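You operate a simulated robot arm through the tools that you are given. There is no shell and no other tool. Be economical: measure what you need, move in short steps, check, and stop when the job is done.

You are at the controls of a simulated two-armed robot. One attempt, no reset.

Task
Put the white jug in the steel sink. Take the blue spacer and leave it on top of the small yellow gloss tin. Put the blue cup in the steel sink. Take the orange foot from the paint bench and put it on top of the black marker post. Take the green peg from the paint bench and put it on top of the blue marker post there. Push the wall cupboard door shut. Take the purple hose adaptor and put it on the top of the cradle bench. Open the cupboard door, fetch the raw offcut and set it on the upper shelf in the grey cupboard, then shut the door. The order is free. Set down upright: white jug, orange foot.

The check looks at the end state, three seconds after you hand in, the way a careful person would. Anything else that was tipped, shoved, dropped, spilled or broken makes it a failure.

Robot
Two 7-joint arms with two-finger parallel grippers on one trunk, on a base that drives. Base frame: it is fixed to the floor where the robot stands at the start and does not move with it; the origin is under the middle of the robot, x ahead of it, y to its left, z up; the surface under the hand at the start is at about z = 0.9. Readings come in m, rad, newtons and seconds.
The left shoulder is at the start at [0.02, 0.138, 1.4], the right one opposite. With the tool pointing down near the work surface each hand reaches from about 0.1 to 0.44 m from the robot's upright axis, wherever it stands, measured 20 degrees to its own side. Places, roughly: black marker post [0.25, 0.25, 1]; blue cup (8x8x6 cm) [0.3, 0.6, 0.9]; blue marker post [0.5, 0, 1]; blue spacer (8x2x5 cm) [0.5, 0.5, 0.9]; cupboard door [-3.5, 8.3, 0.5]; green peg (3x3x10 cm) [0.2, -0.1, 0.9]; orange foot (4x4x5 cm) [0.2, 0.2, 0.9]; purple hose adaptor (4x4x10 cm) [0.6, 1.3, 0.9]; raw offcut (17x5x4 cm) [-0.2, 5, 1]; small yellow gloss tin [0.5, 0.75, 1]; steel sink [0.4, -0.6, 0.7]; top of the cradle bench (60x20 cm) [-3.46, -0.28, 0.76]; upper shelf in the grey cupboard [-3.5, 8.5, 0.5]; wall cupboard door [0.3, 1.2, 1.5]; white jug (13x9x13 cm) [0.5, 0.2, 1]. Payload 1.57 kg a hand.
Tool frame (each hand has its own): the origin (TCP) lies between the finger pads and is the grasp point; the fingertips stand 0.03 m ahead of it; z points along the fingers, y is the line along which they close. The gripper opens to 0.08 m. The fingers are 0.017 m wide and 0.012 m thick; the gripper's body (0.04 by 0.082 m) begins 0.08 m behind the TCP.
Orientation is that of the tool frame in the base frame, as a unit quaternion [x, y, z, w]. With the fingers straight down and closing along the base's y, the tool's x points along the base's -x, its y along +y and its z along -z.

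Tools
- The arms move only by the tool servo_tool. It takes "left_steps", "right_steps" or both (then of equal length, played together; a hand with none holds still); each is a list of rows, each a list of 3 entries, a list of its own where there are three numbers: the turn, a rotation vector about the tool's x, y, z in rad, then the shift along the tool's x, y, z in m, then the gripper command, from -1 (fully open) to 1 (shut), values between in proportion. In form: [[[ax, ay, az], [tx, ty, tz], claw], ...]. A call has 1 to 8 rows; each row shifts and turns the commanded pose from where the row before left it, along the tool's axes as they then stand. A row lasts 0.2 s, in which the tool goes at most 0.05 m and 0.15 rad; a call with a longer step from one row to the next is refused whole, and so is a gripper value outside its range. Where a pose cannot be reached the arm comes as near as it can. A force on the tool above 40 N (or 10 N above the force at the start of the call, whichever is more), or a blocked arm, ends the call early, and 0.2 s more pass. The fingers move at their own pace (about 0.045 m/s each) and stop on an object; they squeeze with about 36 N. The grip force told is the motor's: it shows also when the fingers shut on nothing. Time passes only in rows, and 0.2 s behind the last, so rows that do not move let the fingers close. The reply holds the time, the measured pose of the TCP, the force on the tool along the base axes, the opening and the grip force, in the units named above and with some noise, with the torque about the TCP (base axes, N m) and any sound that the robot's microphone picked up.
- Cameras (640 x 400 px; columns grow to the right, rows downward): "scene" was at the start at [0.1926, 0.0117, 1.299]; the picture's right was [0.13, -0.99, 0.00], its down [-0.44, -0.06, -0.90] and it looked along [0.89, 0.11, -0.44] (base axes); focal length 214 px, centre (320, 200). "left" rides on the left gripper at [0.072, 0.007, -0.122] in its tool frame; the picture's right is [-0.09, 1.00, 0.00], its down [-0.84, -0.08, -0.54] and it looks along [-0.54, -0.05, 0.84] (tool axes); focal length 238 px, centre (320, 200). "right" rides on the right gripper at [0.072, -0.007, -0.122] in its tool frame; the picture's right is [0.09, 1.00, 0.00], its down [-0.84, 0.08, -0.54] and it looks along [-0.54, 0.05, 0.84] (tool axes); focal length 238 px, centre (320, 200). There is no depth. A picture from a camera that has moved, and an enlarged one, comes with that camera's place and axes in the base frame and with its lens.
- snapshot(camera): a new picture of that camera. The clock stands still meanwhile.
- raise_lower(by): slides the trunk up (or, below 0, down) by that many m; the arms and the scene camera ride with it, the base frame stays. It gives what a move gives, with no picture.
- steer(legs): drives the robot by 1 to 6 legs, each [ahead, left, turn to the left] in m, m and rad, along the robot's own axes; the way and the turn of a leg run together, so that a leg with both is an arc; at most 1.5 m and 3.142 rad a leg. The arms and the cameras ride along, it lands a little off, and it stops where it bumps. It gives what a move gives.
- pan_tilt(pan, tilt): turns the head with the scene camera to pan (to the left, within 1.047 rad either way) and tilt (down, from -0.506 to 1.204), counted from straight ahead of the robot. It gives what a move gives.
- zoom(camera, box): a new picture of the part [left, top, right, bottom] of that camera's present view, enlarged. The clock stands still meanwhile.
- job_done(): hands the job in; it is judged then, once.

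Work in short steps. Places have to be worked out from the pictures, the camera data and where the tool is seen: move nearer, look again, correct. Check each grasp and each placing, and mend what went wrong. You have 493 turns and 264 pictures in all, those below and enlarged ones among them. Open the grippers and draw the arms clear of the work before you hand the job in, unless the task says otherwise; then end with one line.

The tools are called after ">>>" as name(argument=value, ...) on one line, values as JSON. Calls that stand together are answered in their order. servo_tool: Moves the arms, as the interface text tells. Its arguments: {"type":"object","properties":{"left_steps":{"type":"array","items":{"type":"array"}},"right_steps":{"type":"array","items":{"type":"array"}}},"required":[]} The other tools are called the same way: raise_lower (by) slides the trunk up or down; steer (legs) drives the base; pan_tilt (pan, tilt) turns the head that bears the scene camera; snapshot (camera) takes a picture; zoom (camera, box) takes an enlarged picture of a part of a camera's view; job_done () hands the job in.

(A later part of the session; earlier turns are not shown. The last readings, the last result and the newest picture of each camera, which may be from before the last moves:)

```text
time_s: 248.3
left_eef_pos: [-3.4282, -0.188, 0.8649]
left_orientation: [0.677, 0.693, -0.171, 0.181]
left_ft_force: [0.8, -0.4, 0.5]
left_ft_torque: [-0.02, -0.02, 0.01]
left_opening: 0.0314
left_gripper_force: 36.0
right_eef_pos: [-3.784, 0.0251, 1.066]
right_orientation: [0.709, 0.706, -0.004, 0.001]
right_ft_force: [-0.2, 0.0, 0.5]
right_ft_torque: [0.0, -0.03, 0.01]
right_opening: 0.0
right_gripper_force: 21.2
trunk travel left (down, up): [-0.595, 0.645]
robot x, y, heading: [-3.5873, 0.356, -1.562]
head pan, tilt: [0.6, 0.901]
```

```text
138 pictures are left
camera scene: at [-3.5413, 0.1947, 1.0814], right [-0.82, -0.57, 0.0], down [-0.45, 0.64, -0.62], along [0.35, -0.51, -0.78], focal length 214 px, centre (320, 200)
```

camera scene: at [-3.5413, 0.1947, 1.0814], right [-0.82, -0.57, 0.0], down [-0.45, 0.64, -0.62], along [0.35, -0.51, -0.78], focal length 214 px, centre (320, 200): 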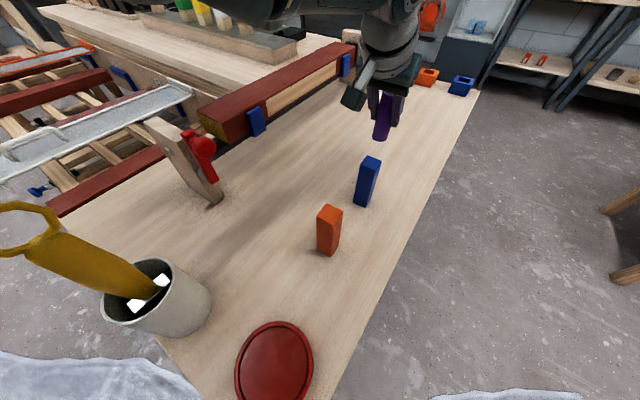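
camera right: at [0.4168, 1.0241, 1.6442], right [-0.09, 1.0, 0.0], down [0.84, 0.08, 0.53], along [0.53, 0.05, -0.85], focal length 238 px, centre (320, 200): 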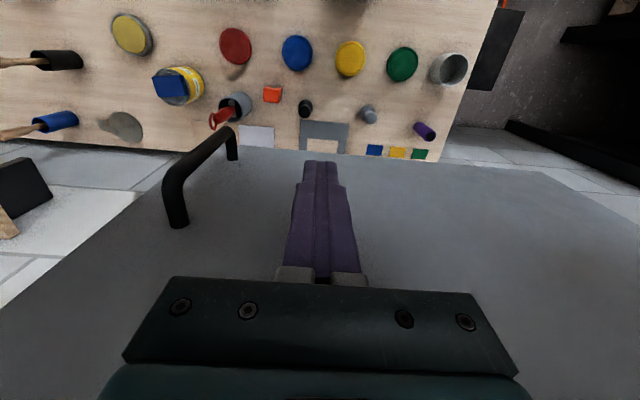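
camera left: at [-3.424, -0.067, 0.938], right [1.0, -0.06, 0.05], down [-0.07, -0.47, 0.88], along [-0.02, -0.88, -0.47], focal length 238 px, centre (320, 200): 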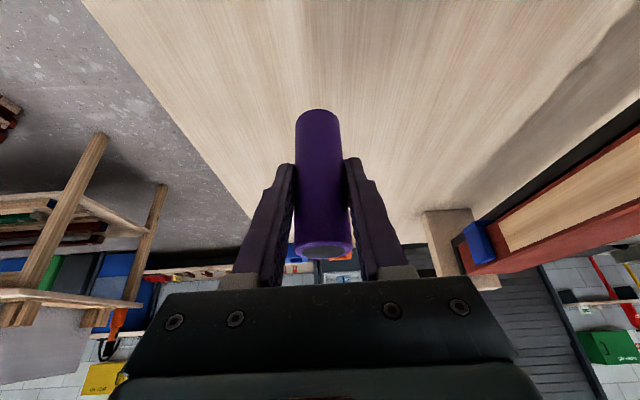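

Still about 4 cm above the surface. I lower the trunk further in small amounts, watching the force.

>>> raise_lower(by=-0.033)

>>> raise_lower(by=-0.006)

>>> zoom(camera="scene", box=[310, 60, 470, 160])

```text
time_s: 249.1
left_eef_pos: [-3.4268, -0.1875, 0.8329]
left_orientation: [0.677, 0.693, -0.171, 0.182]
left_ft_force: [0.4, 0.4, -0.2]
left_ft_torque: [0.0, 0.0, 0.0]
left_opening: 0.0313
left_gripper_force: 36.0
right_eef_pos: [-3.7831, 0.0234, 1.0318]
right_orientation: [0.709, 0.706, -0.004, 0.001]
right_ft_force: [0.0, 0.3, 0.2]
right_ft_torque: [0.02, 0.01, -0.01]
right_opening: 0.0002
right_gripper_force: 21.9
trunk travel left (down, up): [-0.562, 0.678]
robot x, y, heading: [-3.5862, 0.3591, -1.564]
head pan, tilt: [0.6, 0.901]
```

```text
time_s: 249.7
left_eef_pos: [-3.4262, -0.1879, 0.8266]
left_orientation: [0.678, 0.692, -0.171, 0.181]
left_ft_force: [0.1, -0.1, -1.2]
left_ft_torque: [0.01, -0.04, 0.02]
left_opening: 0.0314
left_gripper_force: 36.4
right_eef_pos: [-3.7831, 0.0246, 1.0254]
right_orientation: [0.709, 0.705, -0.004, 0.0]
right_ft_force: [-0.2, 0.0, -0.1]
right_ft_torque: [0.04, 0.02, -0.03]
right_opening: 0.0
right_gripper_force: 21.3
trunk travel left (down, up): [-0.556, 0.684]
robot x, y, heading: [-3.5861, 0.3577, -1.558]
head pan, tilt: [0.6, 0.901]
```

```text
4.00 times, centred on (390, 110) of scene
camera zoom: at [-3.5413, 0.1947, 1.0423], right [-0.82, -0.57, 0.0], down [-0.45, 0.64, -0.62], along [0.35, -0.51, -0.78], focal length 858 px, centre (40, 560)
```

zoom: 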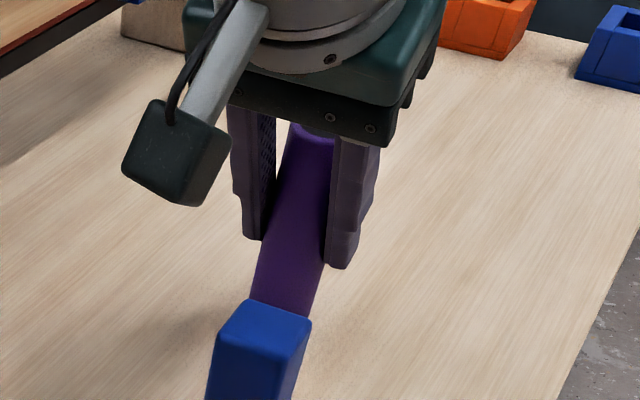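

>>> raise_lower(by=-0.005)

>>> raise_lower(by=-0.003)

```text
time_s: 250.2
left_eef_pos: [-3.4263, -0.1886, 0.8218]
left_orientation: [0.677, 0.692, -0.171, 0.182]
left_ft_force: [-0.2, -0.8, -0.5]
left_ft_torque: [0.03, 0.01, 0.01]
left_opening: 0.0315
left_gripper_force: 36.3
right_eef_pos: [-3.7846, 0.0245, 1.0216]
right_orientation: [0.709, 0.706, -0.004, 0.001]
right_ft_force: [0.6, -0.1, -0.4]
right_ft_torque: [-0.02, 0.01, -0.01]
right_opening: 0.0
right_gripper_force: 21.0
trunk travel left (down, up): [-0.551, 0.689]
robot x, y, heading: [-3.5882, 0.356, -1.566]
head pan, tilt: [0.6, 0.901]
```

```text
time_s: 250.7
left_eef_pos: [-3.4258, -0.1878, 0.8177]
left_orientation: [0.677, 0.693, -0.171, 0.181]
left_ft_force: [0.2, -0.1, -0.6]
left_ft_torque: [-0.01, 0.0, 0.01]
left_opening: 0.0316
left_gripper_force: 36.0
right_eef_pos: [-3.7836, 0.0242, 1.0175]
right_orientation: [0.709, 0.705, -0.004, 0.001]
right_ft_force: [0.1, -1.1, -0.5]
right_ft_torque: [0.01, 0.01, -0.01]
right_opening: 0.0002
right_gripper_force: 21.7
trunk travel left (down, up): [-0.548, 0.692]
robot x, y, heading: [-3.5874, 0.359, -1.557]
head pan, tilt: [0.6, 0.901]
```

No contact yet; I go on in 3–4 mm steps.

>>> raise_lower(by=-0.004)

>>> raise_lower(by=-0.003)

>>> zoom(camera="left", box=[220, 60, 420, 185])

```text
time_s: 251.2
left_eef_pos: [-3.4267, -0.1883, 0.8141]
left_orientation: [0.677, 0.692, -0.171, 0.182]
left_ft_force: [0.0, -0.8, -1.0]
left_ft_torque: [0.02, 0.02, -0.01]
left_opening: 0.0314
left_gripper_force: 35.9
right_eef_pos: [-3.784, 0.0239, 1.0135]
right_orientation: [0.709, 0.706, -0.004, 0.001]
right_ft_force: [0.2, -0.1, 0.4]
right_ft_torque: [0.01, -0.01, -0.01]
right_opening: 0.0
right_gripper_force: 21.6
trunk travel left (down, up): [-0.544, 0.696]
robot x, y, heading: [-3.5886, 0.3568, -1.568]
head pan, tilt: [0.6, 0.901]
```

```text
time_s: 251.8
left_eef_pos: [-3.4266, -0.1893, 0.8117]
left_orientation: [0.677, 0.692, -0.171, 0.181]
left_ft_force: [0.1, -0.6, -0.2]
left_ft_torque: [0.02, 0.03, -0.02]
left_opening: 0.0316
left_gripper_force: 35.6
right_eef_pos: [-3.7833, 0.0242, 1.0109]
right_orientation: [0.709, 0.705, -0.004, 0.001]
right_ft_force: [-0.7, 0.0, -0.2]
right_ft_torque: [0.03, -0.02, -0.03]
right_opening: 0.0002
right_gripper_force: 20.8
trunk travel left (down, up): [-0.541, 0.699]
robot x, y, heading: [-3.5831, 0.3579, -1.562]
head pan, tilt: [0.6, 0.901]
```

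```text
3.20 times, centred on (320, 122) of left
camera zoom: at [-3.424, -0.0669, 0.884], right [1.0, -0.06, 0.05], down [-0.07, -0.47, 0.88], along [-0.02, -0.88, -0.48], focal length 763 px, centre (320, 448)
```

zoom: 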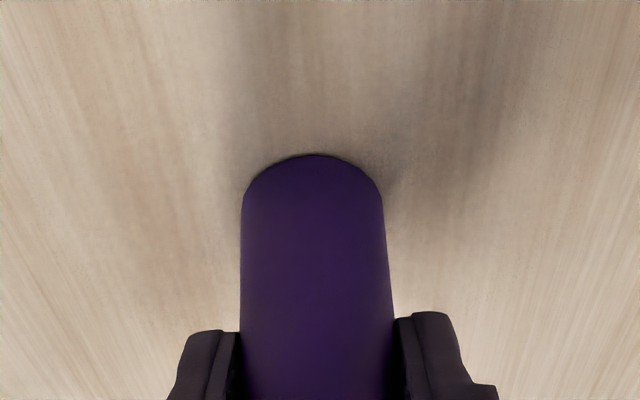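

The contact shadow is almost closed. Continue.

>>> raise_lower(by=-0.003)

>>> raise_lower(by=-0.003)

>>> raise_lower(by=-0.003)

```text
time_s: 252.3
left_eef_pos: [-3.4274, -0.1901, 0.8107]
left_orientation: [0.677, 0.691, -0.172, 0.183]
left_ft_force: [0.4, 2.8, 11.3]
left_ft_torque: [0.15, 0.17, -0.04]
left_opening: 0.0317
left_gripper_force: 35.7
right_eef_pos: [-3.7832, 0.025, 1.0085]
right_orientation: [0.71, 0.705, -0.005, 0.001]
right_ft_force: [0.0, -0.2, 0.5]
right_ft_torque: [0.0, 0.04, -0.01]
right_opening: 0.0001
right_gripper_force: 21.2
trunk travel left (down, up): [-0.538, 0.702]
robot x, y, heading: [-3.589, 0.357, -1.562]
head pan, tilt: [0.6, 0.901]
```

```text
time_s: 252.8
left_eef_pos: [-3.4257, -0.1919, 0.8091]
left_orientation: [0.677, 0.691, -0.175, 0.185]
left_ft_force: [-1.0, 8.2, 30.2]
left_ft_torque: [0.19, 0.26, -0.02]
left_opening: 0.0316
left_gripper_force: 35.2
right_eef_pos: [-3.7835, 0.023, 1.0055]
right_orientation: [0.709, 0.705, -0.003, 0.002]
right_ft_force: [-0.4, -1.0, 0.3]
right_ft_torque: [0.01, -0.02, 0.02]
right_opening: 0.0003
right_gripper_force: 20.8
trunk travel left (down, up): [-0.535, 0.705]
robot x, y, heading: [-3.5861, 0.3545, -1.566]
head pan, tilt: [0.6, 0.901]
```

```text
time_s: 253.3
left_eef_pos: [-3.4265, -0.1924, 0.8063]
left_orientation: [0.677, 0.691, -0.174, 0.184]
left_ft_force: [-0.9, 3.6, 27.5]
left_ft_torque: [-0.27, 0.15, 0.0]
left_opening: 0.0316
left_gripper_force: 36.6
right_eef_pos: [-3.7832, 0.0234, 1.0025]
right_orientation: [0.709, 0.705, -0.004, 0.003]
right_ft_force: [-0.1, -0.1, -1.2]
right_ft_torque: [0.0, -0.03, 0.01]
right_opening: 0.0002
right_gripper_force: 21.3
trunk travel left (down, up): [-0.532, 0.708]
robot x, y, heading: [-3.5878, 0.3555, -1.567]
head pan, tilt: [0.6, 0.901]
```

Contact. I lift the trunk 4 mm back, then release slowly.

>>> raise_lower(by=0.004)

>>> servo_tool(left_steps=[[[0, 0, 0], [0, 0, 0], 0.15], [[0, 0, 0], [0, 0, 0], 0.1], [[0, 0, 0], [0, 0, 0], 0.0], [[0, 0, 0], [0, 0, 0], -0.3], [[0, 0, 0], [0, 0, 0], -0.7], [[0, 0, 0], [0, 0, 0], -1]])

>>> snapshot(camera="left")

```text
time_s: 253.8
left_eef_pos: [-3.4267, -0.1903, 0.8067]
left_orientation: [0.677, 0.692, -0.171, 0.182]
left_ft_force: [-0.7, -3.7, 9.9]
left_ft_torque: [-0.43, 0.06, 0.03]
left_opening: 0.0318
left_gripper_force: 36.0
right_eef_pos: [-3.7845, 0.0235, 1.0056]
right_orientation: [0.709, 0.705, -0.004, 0.002]
right_ft_force: [0.8, -0.1, -0.2]
right_ft_torque: [0.01, -0.02, 0.0]
right_opening: 0.0
right_gripper_force: 21.2
trunk travel left (down, up): [-0.536, 0.704]
robot x, y, heading: [-3.5861, 0.36, -1.562]
head pan, tilt: [0.6, 0.901]
```

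```text
time_s: 255.2
left_eef_pos: [-3.4265, -0.188, 0.8078]
left_orientation: [0.677, 0.692, -0.171, 0.183]
left_ft_force: [-0.7, 0.1, -0.5]
left_ft_torque: [0.01, -0.01, -0.01]
left_opening: 0.0802
left_gripper_force: 0.0
right_eef_pos: [-3.7831, 0.0237, 1.0066]
right_orientation: [0.709, 0.705, -0.003, 0.001]
right_ft_force: [-0.4, -0.1, 0.3]
right_ft_torque: [0.06, -0.03, -0.03]
right_opening: 0.0
right_gripper_force: 21.3
trunk travel left (down, up): [-0.536, 0.704]
robot x, y, heading: [-3.5885, 0.3564, -1.567]
head pan, tilt: [0.6, 0.901]
```

```text
135 pictures are left
camera left: at [-3.424, -0.067, 0.879], right [1.0, -0.06, 0.05], down [-0.07, -0.47, 0.88], along [-0.02, -0.88, -0.48], focal length 238 px, centre (320, 200)
```

left: 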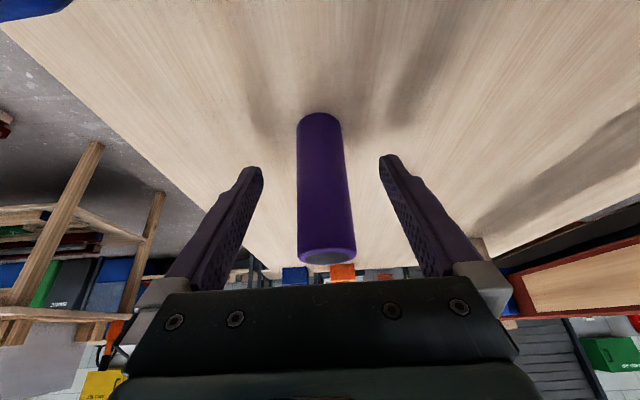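

The adaptor stands by itself. I raise the trunk so the hand lifts straight off, then check.

>>> raise_lower(by=0.24)

>>> pan_tilt(pan=0.4, tilt=0.7)

>>> snapshot(camera="scene")

```text
time_s: 257.8
left_eef_pos: [-3.4279, -0.1887, 1.0455]
left_orientation: [0.677, 0.692, -0.171, 0.182]
left_ft_force: [0.0, -0.1, 0.2]
left_ft_torque: [-0.05, 0.01, 0.02]
left_opening: 0.08
left_gripper_force: 0.0
right_eef_pos: [-3.7835, 0.0238, 1.2465]
right_orientation: [0.708, 0.706, -0.004, 0.001]
right_ft_force: [-0.4, -0.2, -0.7]
right_ft_torque: [0.02, 0.0, -0.02]
right_opening: 0.0
right_gripper_force: 21.3
trunk travel left (down, up): [-0.776, 0.464]
robot x, y, heading: [-3.5839, 0.3588, -1.563]
head pan, tilt: [0.6, 0.901]
```

```text
time_s: 258.5
left_eef_pos: [-3.4263, -0.1881, 1.0468]
left_orientation: [0.678, 0.691, -0.172, 0.182]
left_ft_force: [0.5, 0.9, 0.1]
left_ft_torque: [0.0, 0.02, 0.01]
left_opening: 0.08
left_gripper_force: 0.1
right_eef_pos: [-3.7836, 0.0248, 1.2454]
right_orientation: [0.709, 0.705, -0.004, 0.002]
right_ft_force: [-0.2, 0.3, 0.2]
right_ft_torque: [-0.03, 0.01, -0.01]
right_opening: 0.0
right_gripper_force: 21.4
trunk travel left (down, up): [-0.776, 0.464]
robot x, y, heading: [-3.5872, 0.3581, -1.573]
head pan, tilt: [0.4, 0.7]
```

```text
134 pictures are left
camera scene: at [-3.5507, 0.1787, 1.2784], right [-0.92, -0.4, 0.0], down [-0.26, 0.59, -0.76], along [0.3, -0.7, -0.64], focal length 214 px, centre (320, 200)
```

scene: 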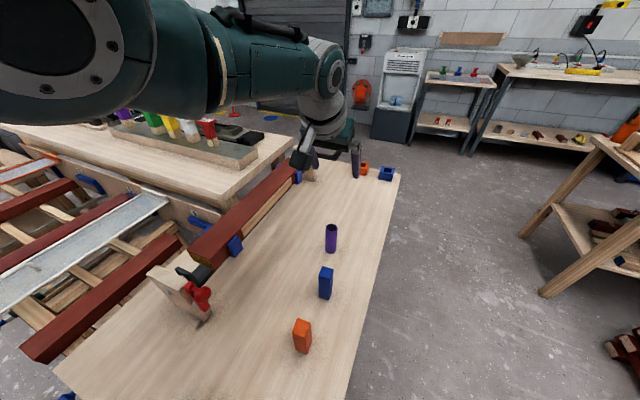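

The adaptor stands on the table. I back away, then turn round to survey the way toward the offcut and the grey cupboard (both at large y).

>>> steer(legs=[[-0.55, 0, 0]])

>>> servo_tool(left_steps=[[[0, 0.13, 0], [0, 0, 0], 1], [[0, 0.13, 0], [0.02, 0, -0.01], 1], [[0, 0.13, 0], [0.03, 0, -0.01], 1], [[0, 0.115, 0], [0.03, 0, -0.02], 1], [[0, 0, 0], [0.04, 0, -0.02], 1], [[0, 0, 0], [0.0, 0, -0.02], 1], [[0, 0, 0], [0, 0, 0], 1]])

>>> steer(legs=[[0.0, 0.3, 1.57], [0, 0, 1.57]])

>>> pan_tilt(pan=0.0, tilt=0.2)

>>> snapshot(camera="scene")

```text
time_s: 261.6
left_eef_pos: [-3.43, 0.3605, 1.0458]
left_orientation: [0.676, 0.693, -0.171, 0.182]
left_ft_force: [-0.1, 0.3, 0.4]
left_ft_torque: [0.0, -0.02, -0.01]
left_opening: 0.08
left_gripper_force: 0.1
right_eef_pos: [-3.7884, 0.5733, 1.2463]
right_orientation: [0.709, 0.705, -0.004, 0.001]
right_ft_force: [0.7, 0.1, -0.2]
right_ft_torque: [-0.01, 0.02, 0.0]
right_opening: 0.0001
right_gripper_force: 21.7
trunk travel left (down, up): [-0.776, 0.464]
robot x, y, heading: [-3.5927, 0.9093, -1.562]
head pan, tilt: [0.4, 0.7]
```

```text
time_s: 263.2
left_eef_pos: [-3.4339, 0.5015, 1.1106]
left_orientation: [0.698, 0.717, 0.003, 0.002]
left_ft_force: [-0.6, -0.2, 0.3]
left_ft_torque: [0.04, 0.02, 0.01]
left_opening: 0.0002
left_gripper_force: 21.7
left hand out of reach, approached as far as the arm can: row 1
right_eef_pos: [-3.7881, 0.5736, 1.2458]
right_orientation: [0.708, 0.706, -0.004, 0.001]
right_ft_force: [0.0, 0.1, 0.8]
right_ft_torque: [0.0, -0.05, 0.03]
right_opening: 0.0001
right_gripper_force: 21.5
trunk travel left (down, up): [-0.776, 0.464]
robot x, y, heading: [-3.5901, 0.9065, -1.559]
head pan, tilt: [0.4, 0.7]
```

```text
time_s: 271.2
left_eef_pos: [-3.5441, 1.5035, 1.111]
left_orientation: [-0.703, 0.711, 0.003, -0.003]
left_ft_force: [-0.5, 0.4, -0.7]
left_ft_torque: [-0.01, 0.04, 0.0]
left_opening: 0.0
left_gripper_force: 21.6
right_eef_pos: [-3.1936, 1.4211, 1.2457]
right_orientation: [-0.693, 0.721, 0.002, 0.004]
right_ft_force: [-0.1, -0.4, -0.6]
right_ft_torque: [-0.01, -0.01, -0.01]
right_opening: 0.0001
right_gripper_force: 21.1
trunk travel left (down, up): [-0.776, 0.464]
robot x, y, heading: [-3.4013, 1.0942, 1.543]
head pan, tilt: [0.4, 0.7]
cut short: leg 1
```

```text
time_s: 272.1
left_eef_pos: [-3.544, 1.5037, 1.1111]
left_orientation: [-0.704, 0.71, 0.003, -0.003]
left_ft_force: [0.0, -1.2, 0.2]
left_ft_torque: [-0.01, -0.01, 0.02]
left_opening: 0.0
left_gripper_force: 21.4
right_eef_pos: [-3.1928, 1.4197, 1.2469]
right_orientation: [-0.693, 0.721, 0.001, 0.004]
right_ft_force: [1.1, -0.4, 1.0]
right_ft_torque: [0.03, -0.03, -0.01]
right_opening: 0.0
right_gripper_force: 21.1
trunk travel left (down, up): [-0.776, 0.464]
robot x, y, heading: [-3.4058, 1.0961, 1.548]
head pan, tilt: [0.0, 0.201]
```

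```text
133 pictures are left
camera scene: at [-3.3946, 1.2876, 1.3238], right [1.0, -0.03, 0.0], down [-0.01, -0.2, -0.98], along [0.03, 0.98, -0.2], focal length 214 px, centre (320, 200)
```

scene: 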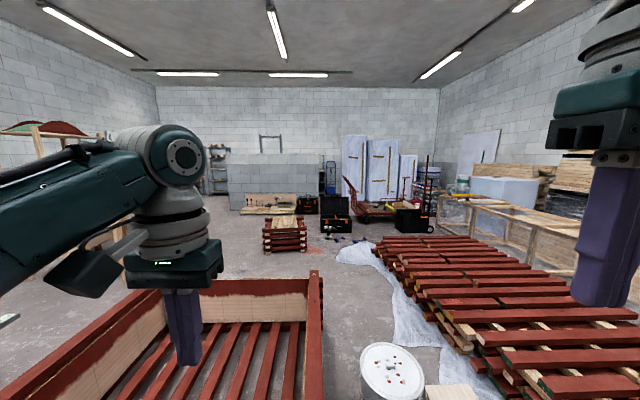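

The direct lane is narrowed by a white bucket. I look left and right for a wider passage.

>>> pan_tilt(pan=0.9, tilt=0.3)

>>> snapshot(camera="scene")

>>> pan_tilt(pan=-0.4, tilt=0.5)

>>> snapshot(camera="scene")

```text
time_s: 273.3
left_eef_pos: [-3.5441, 1.5024, 1.1106]
left_orientation: [-0.704, 0.71, 0.003, -0.003]
left_ft_force: [-0.5, 0.0, -0.4]
left_ft_torque: [-0.02, -0.04, -0.02]
left_opening: 0.0002
left_gripper_force: 21.2
right_eef_pos: [-3.1935, 1.42, 1.2463]
right_orientation: [-0.693, 0.721, 0.001, 0.004]
right_ft_force: [-0.6, 0.0, 1.7]
right_ft_torque: [0.03, 0.0, 0.02]
right_opening: 0.0001
right_gripper_force: 21.6
trunk travel left (down, up): [-0.776, 0.464]
robot x, y, heading: [-3.4024, 1.0942, 1.539]
head pan, tilt: [0.901, 0.3]
```

```text
132 pictures are left
camera scene: at [-3.4685, 1.2544, 1.3146], right [0.64, 0.77, 0.0], down [0.23, -0.19, -0.96], along [-0.73, 0.61, -0.3], focal length 214 px, centre (320, 200)
```

scene: 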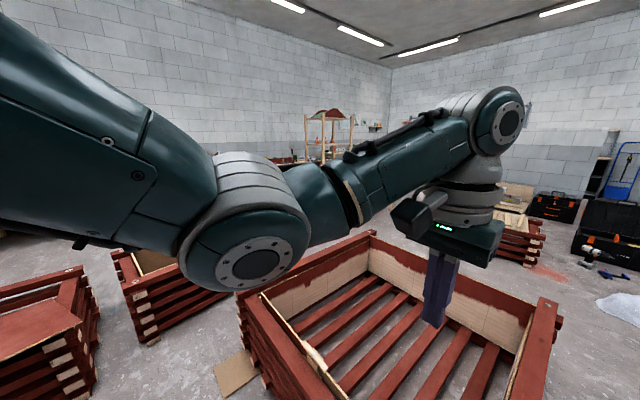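

```text
time_s: 274.8
left_eef_pos: [-3.5444, 1.5042, 1.1106]
left_orientation: [-0.704, 0.71, 0.004, -0.004]
left_ft_force: [-0.3, 0.6, -0.5]
left_ft_torque: [-0.01, 0.0, 0.0]
left_opening: 0.0001
left_gripper_force: 21.5
right_eef_pos: [-3.1939, 1.4202, 1.2465]
right_orientation: [-0.694, 0.72, 0.001, 0.004]
right_ft_force: [-0.8, 0.0, -0.4]
right_ft_torque: [0.01, 0.0, -0.01]
right_opening: 0.0
right_gripper_force: 21.8
trunk travel left (down, up): [-0.776, 0.464]
robot x, y, heading: [-3.3967, 1.0915, 1.543]
head pan, tilt: [-0.4, 0.499]
```

```text
131 pictures are left
camera scene: at [-3.3594, 1.2773, 1.2962], right [0.91, -0.41, 0.0], down [-0.2, -0.44, -0.88], along [0.36, 0.8, -0.48], focal length 214 px, centre (320, 200)
```

scene: 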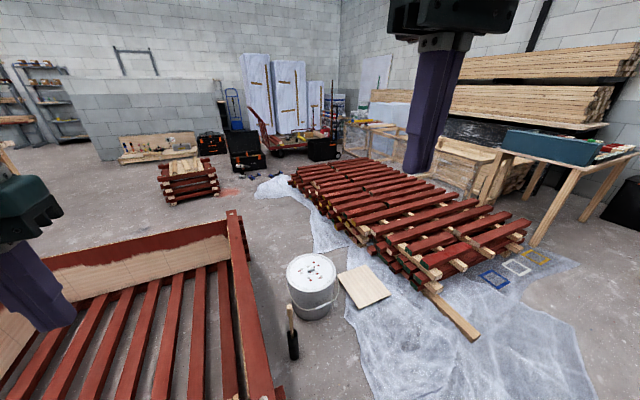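

The widest way is to the left, between the big red frame and the next one (x ≈ -4.98 to -4.45). I move left to x ≈ -4.74 and look down that gap.

>>> steer(legs=[[0, 0, 0.028], [0, 1.33, 0]])

>>> pan_tilt(pan=0.0, tilt=0.6)

>>> snapshot(camera="scene")

```text
time_s: 281.8
left_eef_pos: [-4.886, 1.4919, 1.1097]
left_orientation: [0.716, -0.698, -0.003, 0.003]
left_ft_force: [0.0, 0.2, 0.1]
left_ft_torque: [-0.03, -0.01, 0.01]
left_opening: 0.0001
left_gripper_force: 21.3
right_eef_pos: [-4.5336, 1.4208, 1.2453]
right_orientation: [-0.706, 0.709, 0.001, 0.004]
right_ft_force: [-1.0, -0.3, -0.4]
right_ft_torque: [-0.03, -0.02, 0.0]
right_opening: 0.0
right_gripper_force: 21.2
trunk travel left (down, up): [-0.776, 0.464]
robot x, y, heading: [-4.7316, 1.0866, 1.582]
head pan, tilt: [-0.4, 0.499]
```

```text
time_s: 282.7
left_eef_pos: [-4.8869, 1.4912, 1.1099]
left_orientation: [0.717, -0.697, -0.003, 0.004]
left_ft_force: [-0.2, -0.2, 0.8]
left_ft_torque: [-0.01, -0.03, -0.01]
left_opening: 0.0001
left_gripper_force: 21.1
right_eef_pos: [-4.5327, 1.4208, 1.2464]
right_orientation: [-0.707, 0.708, 0.001, 0.004]
right_ft_force: [0.0, -0.1, -0.2]
right_ft_torque: [-0.01, -0.02, 0.01]
right_opening: 0.0
right_gripper_force: 20.8
trunk travel left (down, up): [-0.776, 0.464]
robot x, y, heading: [-4.7305, 1.0899, 1.577]
head pan, tilt: [0.0, 0.6]
```

```text
130 pictures are left
camera scene: at [-4.7297, 1.2768, 1.2871], right [1.0, 0.01, 0.0], down [0.0, -0.56, -0.83], along [-0.01, 0.83, -0.56], focal length 214 px, centre (320, 200)
```

scene: 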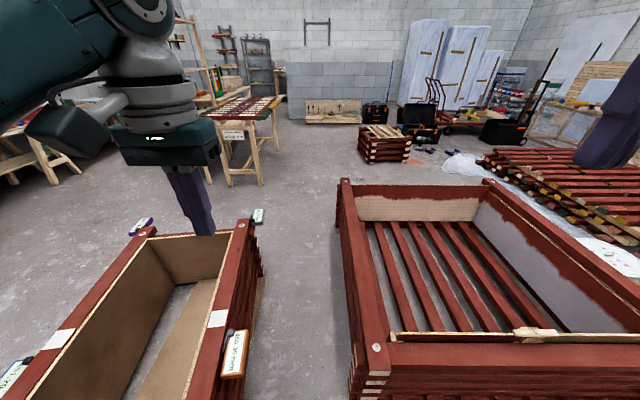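

The lane between the two red frames is about 0.48 m wide, centred at x ≈ -4.84. I line up and go through slowly.

>>> steer(legs=[[0, 0.11, -0.006], [0.5, 0, 0]])

>>> steer(legs=[[1.0, 0, 0], [0.85, 0, 0]])

>>> pan_tilt(pan=-0.6, tilt=0.3)

>>> snapshot(camera="scene")

```text
time_s: 286.4
left_eef_pos: [-4.9952, 1.9953, 1.1106]
left_orientation: [0.714, -0.7, -0.003, 0.003]
left_ft_force: [-0.1, 1.3, 0.2]
left_ft_torque: [-0.03, -0.03, 0.03]
left_opening: 0.0001
left_gripper_force: 21.3
right_eef_pos: [-4.6421, 1.9212, 1.2459]
right_orientation: [-0.704, 0.71, 0.001, 0.004]
right_ft_force: [0.0, -0.4, 0.7]
right_ft_torque: [-0.01, -0.02, 0.02]
right_opening: 0.0
right_gripper_force: 21.1
trunk travel left (down, up): [-0.776, 0.464]
robot x, y, heading: [-4.8391, 1.5882, 1.573]
head pan, tilt: [0.0, 0.6]
```

```text
time_s: 295.7
left_eef_pos: [-5.0138, 3.8314, 1.1103]
left_orientation: [0.718, -0.696, -0.003, 0.003]
left_ft_force: [1.0, 0.2, 0.1]
left_ft_torque: [0.02, -0.02, 0.04]
left_opening: 0.0001
left_gripper_force: 20.9
right_eef_pos: [-4.6597, 3.7615, 1.2454]
right_orientation: [0.707, -0.707, -0.001, -0.004]
right_ft_force: [-0.9, 0.3, -0.2]
right_ft_torque: [-0.02, -0.02, 0.01]
right_opening: 0.0
right_gripper_force: 21.6
trunk travel left (down, up): [-0.776, 0.464]
robot x, y, heading: [-4.856, 3.427, 1.583]
head pan, tilt: [0.0, 0.6]
```

```text
time_s: 296.7
left_eef_pos: [-5.0149, 3.8317, 1.109]
left_orientation: [0.717, -0.697, -0.003, 0.003]
left_ft_force: [0.1, -0.1, 0.6]
left_ft_torque: [-0.03, 0.02, -0.03]
left_opening: 0.0
left_gripper_force: 21.2
right_eef_pos: [-4.6604, 3.7622, 1.2462]
right_orientation: [0.707, -0.707, -0.001, -0.004]
right_ft_force: [-0.8, 0.0, -0.1]
right_ft_torque: [-0.03, 0.04, -0.01]
right_opening: 0.0
right_gripper_force: 21.4
trunk travel left (down, up): [-0.776, 0.464]
robot x, y, heading: [-4.8574, 3.4303, 1.584]
head pan, tilt: [-0.6, 0.3]
```

```text
129 pictures are left
camera scene: at [-4.8027, 3.6066, 1.3146], right [0.83, -0.55, 0.0], down [-0.16, -0.25, -0.96], along [0.53, 0.8, -0.3], focal length 214 px, centre (320, 200)
```

scene: 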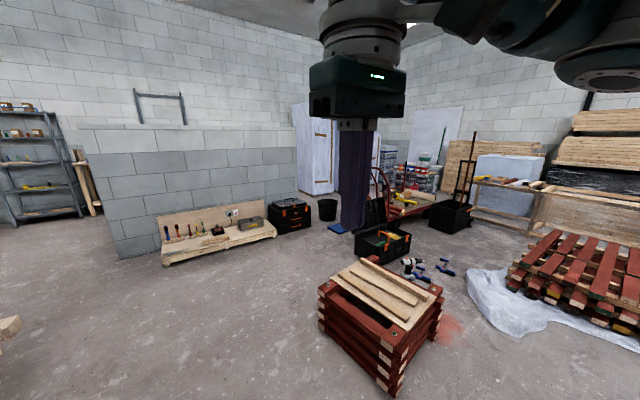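

I passed cleanly. I turn right to face the offcut's area and zoom in.

>>> steer(legs=[[0, 0, -1.4]])

>>> pan_tilt(pan=0.1, tilt=0.2)

>>> snapshot(camera="scene")

>>> zoom(camera="scene", box=[240, 120, 440, 245])

```text
time_s: 300.5
left_eef_pos: [-4.4842, 3.6541, 1.1093]
left_orientation: [-0.099, 0.995, 0.004, -0.001]
left_ft_force: [-0.4, -0.5, -0.4]
left_ft_torque: [-0.02, -0.03, 0.0]
left_opening: 0.0002
left_gripper_force: 21.5
right_eef_pos: [-4.4941, 3.2936, 1.2453]
right_orientation: [-0.084, 0.996, -0.001, 0.003]
right_ft_force: [-0.5, -0.5, -0.1]
right_ft_torque: [0.01, 0.01, -0.01]
right_opening: 0.0003
right_gripper_force: 21.2
trunk travel left (down, up): [-0.776, 0.464]
robot x, y, heading: [-4.8551, 3.4294, 0.177]
head pan, tilt: [-0.6, 0.3]
```

```text
time_s: 301.6
left_eef_pos: [-4.484, 3.6528, 1.1097]
left_orientation: [-0.099, 0.995, 0.005, 0.0]
left_ft_force: [0.6, 0.1, -0.4]
left_ft_torque: [-0.01, 0.01, 0.03]
left_opening: 0.0001
left_gripper_force: 21.4
right_eef_pos: [-4.4938, 3.2923, 1.2458]
right_orientation: [-0.084, 0.996, -0.002, 0.003]
right_ft_force: [0.0, -0.5, 0.3]
right_ft_torque: [0.02, 0.0, -0.04]
right_opening: 0.0001
right_gripper_force: 20.9
trunk travel left (down, up): [-0.776, 0.464]
robot x, y, heading: [-4.8577, 3.4301, 0.184]
head pan, tilt: [0.099, 0.201]
```

```text
128 pictures are left
camera scene: at [-4.6655, 3.4728, 1.3239], right [0.28, -0.96, 0.0], down [-0.19, -0.06, -0.98], along [0.94, 0.27, -0.2], focal length 214 px, centre (320, 200)
```

scene: 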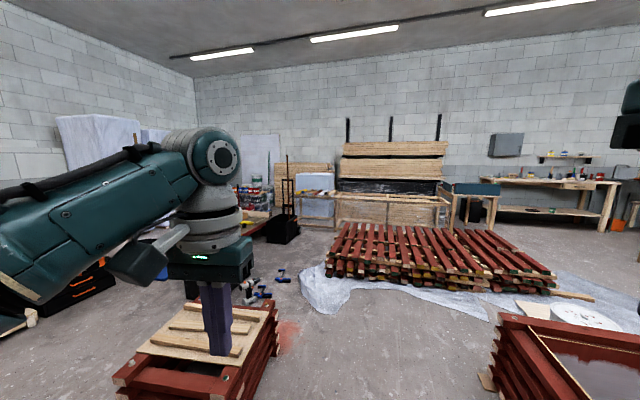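

```text
3.20 times, centred on (340, 182) of scene
camera zoom: at [-4.6655, 3.4728, 1.3239], right [0.28, -0.96, 0.0], down [-0.19, -0.06, -0.98], along [0.94, 0.27, -0.2], focal length 686 px, centre (256, 256)
```

zoom: 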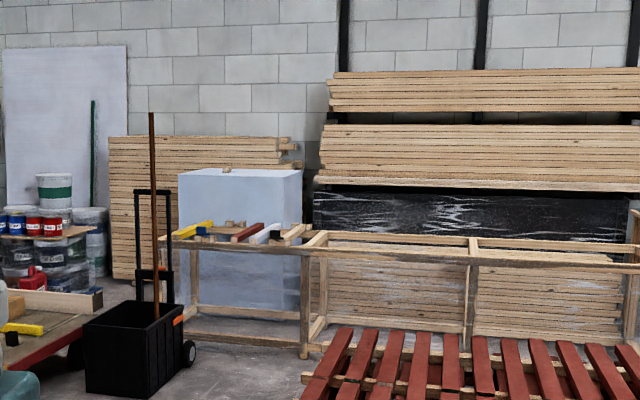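

The offcut lies on top of the pale foam block beyond the trestle frame, about [-0.2, 4.96, 0.97]. I drive around the crate toward it in short legs.

>>> steer(legs=[[0, 0, -0.183], [1.4, 0.0, 0], [0.25, 0.05, 0], [0.9, 0.8, 0]])

>>> pan_tilt(pan=0.4, tilt=0.35)

>>> snapshot(camera="scene")

```text
time_s: 316.5
left_eef_pos: [-1.8955, 4.4599, 1.1106]
left_orientation: [-0.015, 1.0, 0.004, 0.0]
left_ft_force: [-1.0, 0.2, -0.6]
left_ft_torque: [0.02, -0.01, 0.01]
left_opening: 0.0001
left_gripper_force: 21.3
right_eef_pos: [-1.966, 4.1064, 1.246]
right_orientation: [0.0, 1.0, -0.002, 0.003]
right_ft_force: [0.8, -0.1, -0.5]
right_ft_torque: [-0.01, -0.03, 0.03]
right_opening: 0.0
right_gripper_force: 21.3
trunk travel left (down, up): [-0.776, 0.464]
robot x, y, heading: [-2.2994, 4.3048, 0.011]
head pan, tilt: [0.099, 0.201]
```

```text
time_s: 317.3
left_eef_pos: [-1.8962, 4.4589, 1.1093]
left_orientation: [-0.015, 1.0, 0.004, -0.001]
left_ft_force: [-0.1, -1.0, -0.3]
left_ft_torque: [0.02, -0.02, 0.01]
left_opening: 0.0001
left_gripper_force: 21.6
right_eef_pos: [-1.9661, 4.1083, 1.246]
right_orientation: [0.0, 1.0, -0.002, 0.003]
right_ft_force: [0.0, 0.1, -0.3]
right_ft_torque: [-0.01, -0.03, 0.0]
right_opening: 0.0
right_gripper_force: 20.7
trunk travel left (down, up): [-0.776, 0.464]
robot x, y, heading: [-2.3003, 4.3022, 0.009]
head pan, tilt: [0.4, 0.351]
```

```text
126 pictures are left
camera scene: at [-2.1124, 4.3404, 1.3099], right [0.4, -0.92, 0.0], down [-0.31, -0.14, -0.94], along [0.86, 0.37, -0.34], focal length 214 px, centre (320, 200)
```

scene: 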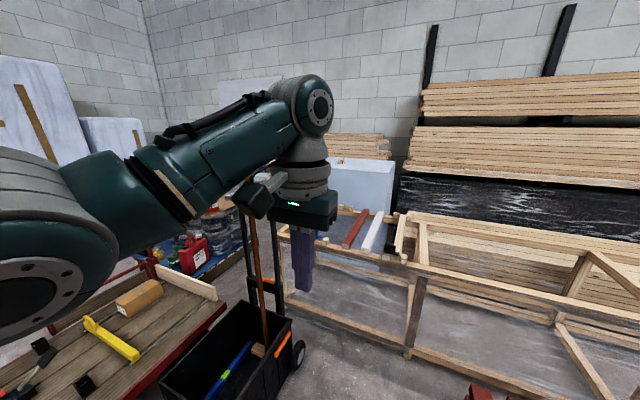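

>>> zoom(camera="scene", box=[270, 120, 430, 220])

>>> snapshot(camera="left")

```text
4.00 times, centred on (350, 170) of scene
camera zoom: at [-2.1124, 4.3404, 1.3099], right [0.4, -0.92, 0.0], down [-0.31, -0.14, -0.94], along [0.86, 0.37, -0.34], focal length 858 px, centre (200, 320)
```

zoom: 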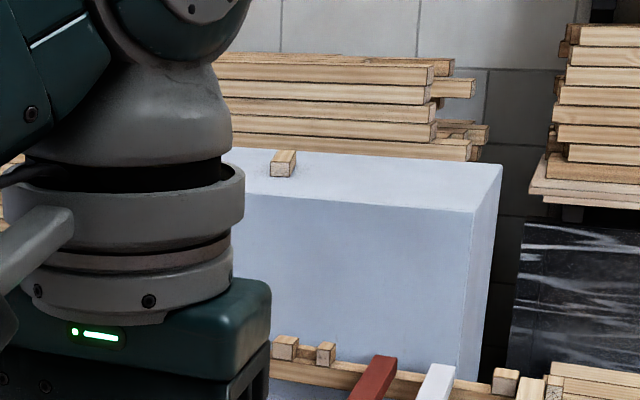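

```text
124 pictures are left
camera left: at [-1.9687, 4.4627, 1.2325], right [0.06, 1.0, 0.01], down [0.84, -0.06, 0.54], along [0.54, -0.03, -0.84], focal length 238 px, centre (320, 200)
```

left: 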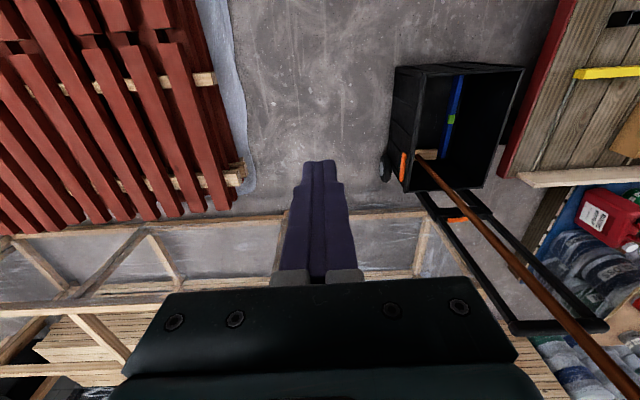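

The offcut lies lengthwise on the foam block at about [-0.21, 4.94], z ≈ 0.96–1.0. I need a standing place beside the block, so I raise the trunk for an overview.

>>> raise_lower(by=0.45)

>>> pan_tilt(pan=0.3, tilt=0.6)

>>> snapshot(camera="scene")

>>> pan_tilt(pan=1.0, tilt=0.6)

>>> snapshot(camera="scene")

```text
refused: 0.45 is not a number from -0.4 to 0.4
```

```text
time_s: 318.1
left_eef_pos: [-1.8958, 4.46, 1.1098]
left_orientation: [-0.015, 1.0, 0.005, 0.0]
left_ft_force: [-0.4, -0.1, -1.1]
left_ft_torque: [0.01, -0.02, -0.04]
left_opening: 0.0
left_gripper_force: 20.7
right_eef_pos: [-1.9663, 4.1059, 1.2455]
right_orientation: [-0.001, 1.0, -0.002, 0.003]
right_ft_force: [1.2, 1.2, 0.1]
right_ft_torque: [0.0, 0.01, 0.03]
right_opening: 0.0
right_gripper_force: 21.4
trunk travel left (down, up): [-0.776, 0.464]
robot x, y, heading: [-2.2994, 4.2985, 0.012]
head pan, tilt: [0.3, 0.6]
```

```text
123 pictures are left
camera scene: at [-2.1136, 4.3304, 1.2872], right [0.31, -0.95, 0.0], down [-0.54, -0.17, -0.83], along [0.79, 0.25, -0.56], focal length 214 px, centre (320, 200)
```

scene: 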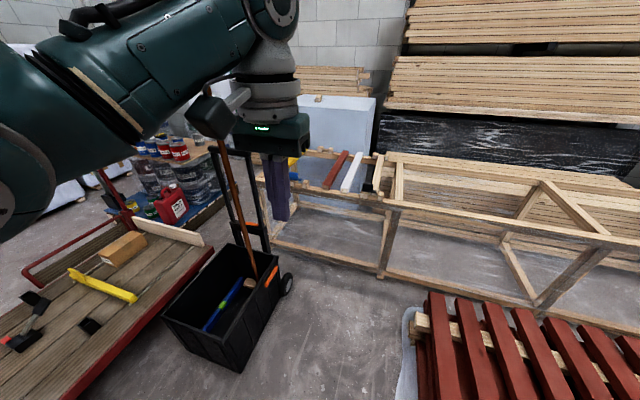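

```text
time_s: 319.2
left_eef_pos: [-1.8964, 4.4602, 1.1105]
left_orientation: [-0.015, 1.0, 0.004, -0.001]
left_ft_force: [0.2, -0.1, 0.4]
left_ft_torque: [0.01, 0.01, 0.01]
left_opening: 0.0
left_gripper_force: 21.5
right_eef_pos: [-1.9658, 4.1068, 1.2457]
right_orientation: [0.0, 1.0, -0.001, 0.004]
right_ft_force: [-0.1, 0.7, 0.5]
right_ft_torque: [0.02, 0.02, 0.0]
right_opening: 0.0002
right_gripper_force: 21.4
trunk travel left (down, up): [-0.776, 0.464]
robot x, y, heading: [-2.2998, 4.3019, 0.01]
head pan, tilt: [1.0, 0.6]
```

```text
122 pictures are left
camera scene: at [-2.1508, 4.3782, 1.2871], right [0.85, -0.53, 0.0], down [-0.3, -0.48, -0.83], along [0.44, 0.7, -0.56], focal length 214 px, centre (320, 200)
```

scene: 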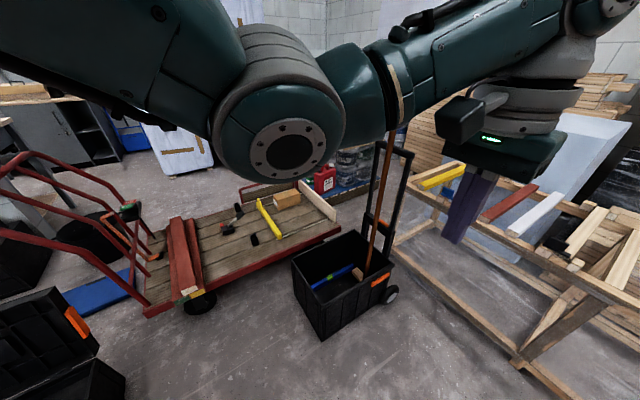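

The only way to the block's free (north) side is the gap between the black trolley and the trestle. I raise the trunk so the arms stay above everything, move up to the gap's mouth and look down into it.

>>> raise_lower(by=0.4)

>>> steer(legs=[[0.95, 0.0, -0.01]])

>>> pan_tilt(pan=1.0, tilt=0.9)

>>> snapshot(camera="scene")

```text
time_s: 323.0
left_eef_pos: [-1.8961, 4.4602, 1.5096]
left_orientation: [-0.014, 1.0, 0.005, 0.0]
left_ft_force: [0.1, 0.6, -0.1]
left_ft_torque: [-0.03, -0.02, -0.03]
left_opening: 0.0001
left_gripper_force: 21.6
right_eef_pos: [-1.9667, 4.1072, 1.6459]
right_orientation: [0.0, 1.0, -0.002, 0.003]
right_ft_force: [-0.1, 0.2, -0.3]
right_ft_torque: [0.0, 0.0, 0.04]
right_opening: 0.0
right_gripper_force: 21.1
trunk travel left (down, up): [-1.176, 0.064]
robot x, y, heading: [-2.299, 4.3017, 0.01]
head pan, tilt: [1.0, 0.6]
```

```text
time_s: 327.9
left_eef_pos: [-0.9503, 4.4647, 1.5105]
left_orientation: [-0.011, 1.0, 0.005, 0.0]
left_ft_force: [-0.2, -0.4, -0.3]
left_ft_torque: [-0.02, 0.03, 0.01]
left_opening: 0.0
left_gripper_force: 21.2
right_eef_pos: [-1.0222, 4.1109, 1.646]
right_orientation: [0.004, 1.0, -0.002, 0.004]
right_ft_force: [0.6, 0.0, 0.4]
right_ft_torque: [-0.02, 0.0, 0.0]
right_opening: 0.0
right_gripper_force: 21.3
trunk travel left (down, up): [-1.176, 0.064]
robot x, y, heading: [-1.3517, 4.31, 0.005]
head pan, tilt: [1.0, 0.6]
```

```text
time_s: 328.7
left_eef_pos: [-0.9499, 4.465, 1.5102]
left_orientation: [-0.011, 1.0, 0.005, 0.0]
left_ft_force: [-0.3, 0.3, 1.0]
left_ft_torque: [0.01, -0.03, 0.0]
left_opening: 0.0
left_gripper_force: 21.5
right_eef_pos: [-1.0218, 4.1106, 1.6455]
right_orientation: [0.003, 1.0, -0.002, 0.004]
right_ft_force: [0.4, -0.4, 0.4]
right_ft_torque: [-0.01, 0.02, -0.01]
right_opening: 0.0
right_gripper_force: 21.1
trunk travel left (down, up): [-1.176, 0.064]
robot x, y, heading: [-1.352, 4.3077, 0.002]
head pan, tilt: [1.0, 0.901]
```

```text
121 pictures are left
camera scene: at [-1.2114, 4.3735, 1.6624], right [0.84, -0.54, 0.0], down [-0.42, -0.66, -0.62], along [0.33, 0.52, -0.78], focal length 214 px, centre (320, 200)
```

scene: 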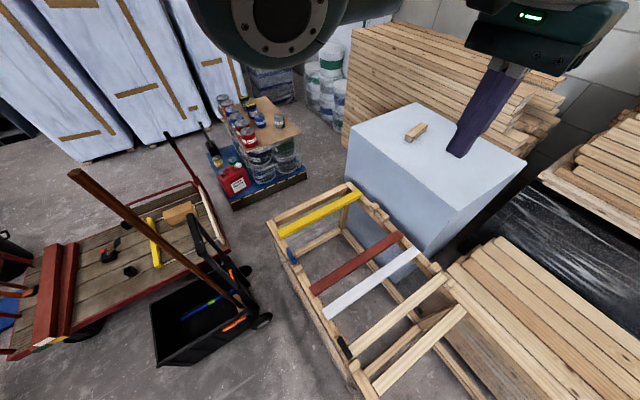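

From above I see free floor north of the trestle, reachable through a roughly 0.25 m gap. Facing +x my front can stay within a few cm of the rail, as it did at the benches. I move to x ≈ -1.17 and sidestep left carefully.

>>> steer(legs=[[0.175, 0, 0]])

>>> steer(legs=[[0, 0.25, 0]])

>>> snapshot(camera="scene")

```text
time_s: 330.2
left_eef_pos: [-0.7749, 4.4653, 1.5099]
left_orientation: [-0.011, 1.0, 0.005, -0.002]
left_ft_force: [0.1, -0.4, -0.1]
left_ft_torque: [0.01, 0.01, -0.01]
left_opening: 0.0
left_gripper_force: 20.9
right_eef_pos: [-0.8467, 4.1126, 1.6439]
right_orientation: [0.004, 1.0, -0.002, 0.003]
right_ft_force: [-1.1, -0.4, -0.2]
right_ft_torque: [0.01, 0.02, -0.02]
right_opening: 0.0
right_gripper_force: 21.5
trunk travel left (down, up): [-1.176, 0.064]
robot x, y, heading: [-1.181, 4.3115, 0.009]
head pan, tilt: [1.0, 0.901]
```

```text
time_s: 332.1
left_eef_pos: [-0.7757, 4.7179, 1.5101]
left_orientation: [-0.011, 1.0, 0.004, -0.001]
left_ft_force: [-0.9, -0.1, -0.2]
left_ft_torque: [-0.03, 0.0, 0.01]
left_opening: 0.0
left_gripper_force: 21.8
right_eef_pos: [-0.8496, 4.3639, 1.6455]
right_orientation: [0.003, 1.0, -0.002, 0.003]
right_ft_force: [0.4, -0.8, -0.1]
right_ft_torque: [0.03, -0.01, 0.01]
right_opening: 0.0
right_gripper_force: 21.0
trunk travel left (down, up): [-1.176, 0.064]
robot x, y, heading: [-1.1833, 4.5622, 0.012]
head pan, tilt: [1.0, 0.901]
```

```text
120 pictures are left
camera scene: at [-1.0388, 4.6257, 1.6623], right [0.85, -0.53, 0.0], down [-0.42, -0.66, -0.62], along [0.33, 0.52, -0.78], focal length 214 px, centre (320, 200)
```

scene: 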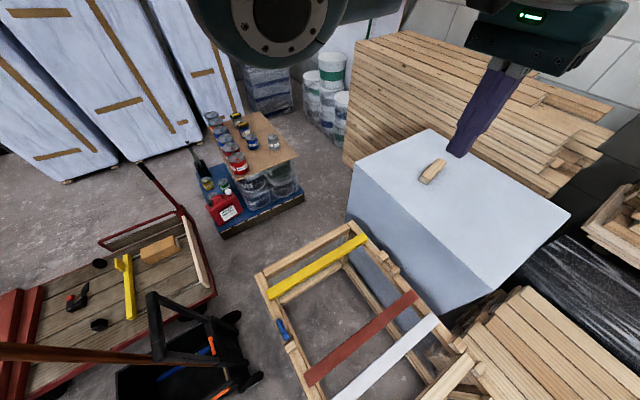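

No bump so far. Continue in short sidesteps.

>>> steer(legs=[[0, 0.15, -0.01]])

>>> steer(legs=[[0, 0.2, 0]])

>>> snapshot(camera="scene")

```text
time_s: 333.4
left_eef_pos: [-0.7755, 4.8636, 1.5093]
left_orientation: [-0.007, 1.0, 0.005, -0.001]
left_ft_force: [-0.1, -0.2, -1.1]
left_ft_torque: [-0.01, -0.01, -0.01]
left_opening: 0.0001
left_gripper_force: 21.5
right_eef_pos: [-0.8506, 4.5111, 1.6459]
right_orientation: [0.008, 1.0, -0.002, 0.004]
right_ft_force: [-0.9, -0.1, -0.3]
right_ft_torque: [-0.02, 0.01, 0.02]
right_opening: 0.0
right_gripper_force: 21.0
trunk travel left (down, up): [-1.176, 0.064]
robot x, y, heading: [-1.1813, 4.7111, -0.001]
head pan, tilt: [1.0, 0.901]
```

```text
time_s: 335.0
left_eef_pos: [-0.7752, 5.0634, 1.5097]
left_orientation: [-0.007, 1.0, 0.004, -0.001]
left_ft_force: [-0.1, 0.1, -0.5]
left_ft_torque: [0.01, 0.0, -0.01]
left_opening: 0.0001
left_gripper_force: 20.6
right_eef_pos: [-0.85, 4.7108, 1.6449]
right_orientation: [0.008, 1.0, -0.003, 0.003]
right_ft_force: [-0.5, 0.4, 0.9]
right_ft_torque: [0.02, 0.02, 0.01]
right_opening: 0.0001
right_gripper_force: 21.3
trunk travel left (down, up): [-1.176, 0.064]
robot x, y, heading: [-1.1835, 4.9063, -0.001]
head pan, tilt: [1.0, 0.901]
```

```text
119 pictures are left
camera scene: at [-1.0376, 4.9741, 1.6623], right [0.84, -0.54, 0.0], down [-0.43, -0.66, -0.62], along [0.34, 0.52, -0.78], focal length 214 px, centre (320, 200)
```

scene: 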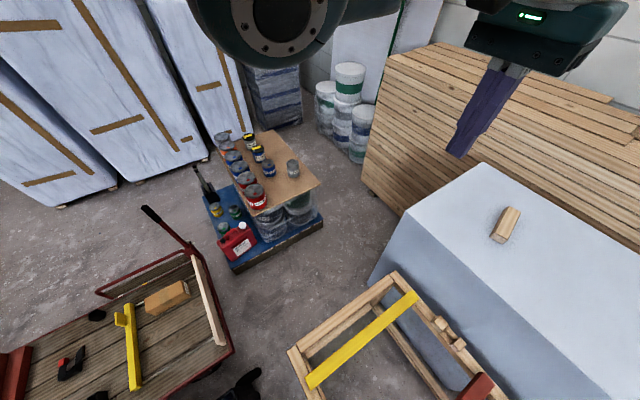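

Passed without touching. The offcut's centre is at (-0.222, 4.955), its long axis turned about 0.22 rad from +x. The floor north of the block (y > 5.2) is free. I go to about (-0.45, 5.31), turn right by 0.64 rad and lower the trunk.

>>> steer(legs=[[0, 0.41, 0]])

>>> steer(legs=[[0.735, 0, 0], [0, 0, -0.64]])

>>> pan_tilt(pan=-0.2, tilt=0.9)

>>> snapshot(camera="scene")

```text
time_s: 337.6
left_eef_pos: [-0.7725, 5.4696, 1.5093]
left_orientation: [-0.005, 1.0, 0.004, -0.001]
left_ft_force: [-0.1, 0.2, -0.2]
left_ft_torque: [-0.01, -0.01, 0.0]
left_opening: 0.0
left_gripper_force: 22.3
right_eef_pos: [-0.8484, 5.1176, 1.6465]
right_orientation: [0.01, 1.0, -0.002, 0.003]
right_ft_force: [0.0, -1.0, -0.3]
right_ft_torque: [0.02, 0.01, 0.0]
right_opening: 0.0003
right_gripper_force: 20.9
trunk travel left (down, up): [-1.176, 0.064]
robot x, y, heading: [-1.174, 5.3204, -0.007]
head pan, tilt: [1.0, 0.901]
```

```text
time_s: 343.3
left_eef_pos: [-0.0189, 5.1915, 1.5091]
left_orientation: [0.31, 0.951, 0.004, 0.0]
left_ft_force: [0.5, 0.0, 0.2]
left_ft_torque: [-0.01, -0.01, -0.01]
left_opening: 0.0002
left_gripper_force: 21.2
right_eef_pos: [-0.2896, 4.9544, 1.6459]
right_orientation: [0.323, 0.946, -0.003, 0.003]
right_ft_force: [0.0, -0.5, -1.2]
right_ft_torque: [0.03, -0.03, 0.0]
right_opening: 0.0
right_gripper_force: 21.6
trunk travel left (down, up): [-1.176, 0.064]
robot x, y, heading: [-0.4366, 5.3132, -0.649]
head pan, tilt: [1.0, 0.901]
```

```text
time_s: 344.7
left_eef_pos: [-0.019, 5.1905, 1.5096]
left_orientation: [0.31, 0.951, 0.005, 0.0]
left_ft_force: [0.8, 0.6, 0.2]
left_ft_torque: [0.02, -0.01, -0.03]
left_opening: 0.0001
left_gripper_force: 21.2
right_eef_pos: [-0.29, 4.9554, 1.6458]
right_orientation: [0.323, 0.946, -0.004, 0.002]
right_ft_force: [-0.3, 0.2, 0.1]
right_ft_torque: [-0.01, -0.02, 0.0]
right_opening: 0.0
right_gripper_force: 21.5
trunk travel left (down, up): [-1.176, 0.064]
robot x, y, heading: [-0.4333, 5.3091, -0.646]
head pan, tilt: [-0.201, 0.901]
```

```text
118 pictures are left
camera scene: at [-0.303, 5.1955, 1.6623], right [-0.75, -0.66, 0.0], down [-0.52, 0.59, -0.62], along [0.41, -0.47, -0.78], focal length 214 px, centre (320, 200)
```

scene: 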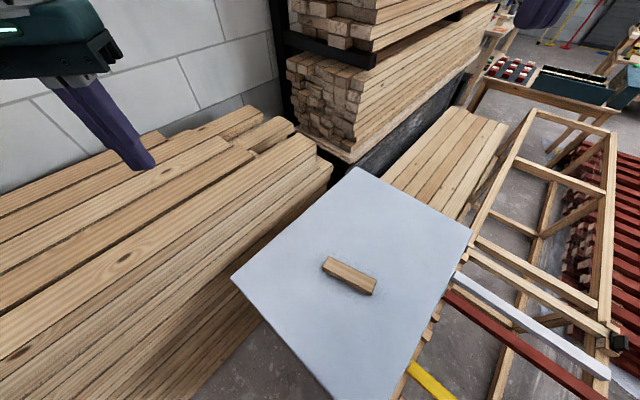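

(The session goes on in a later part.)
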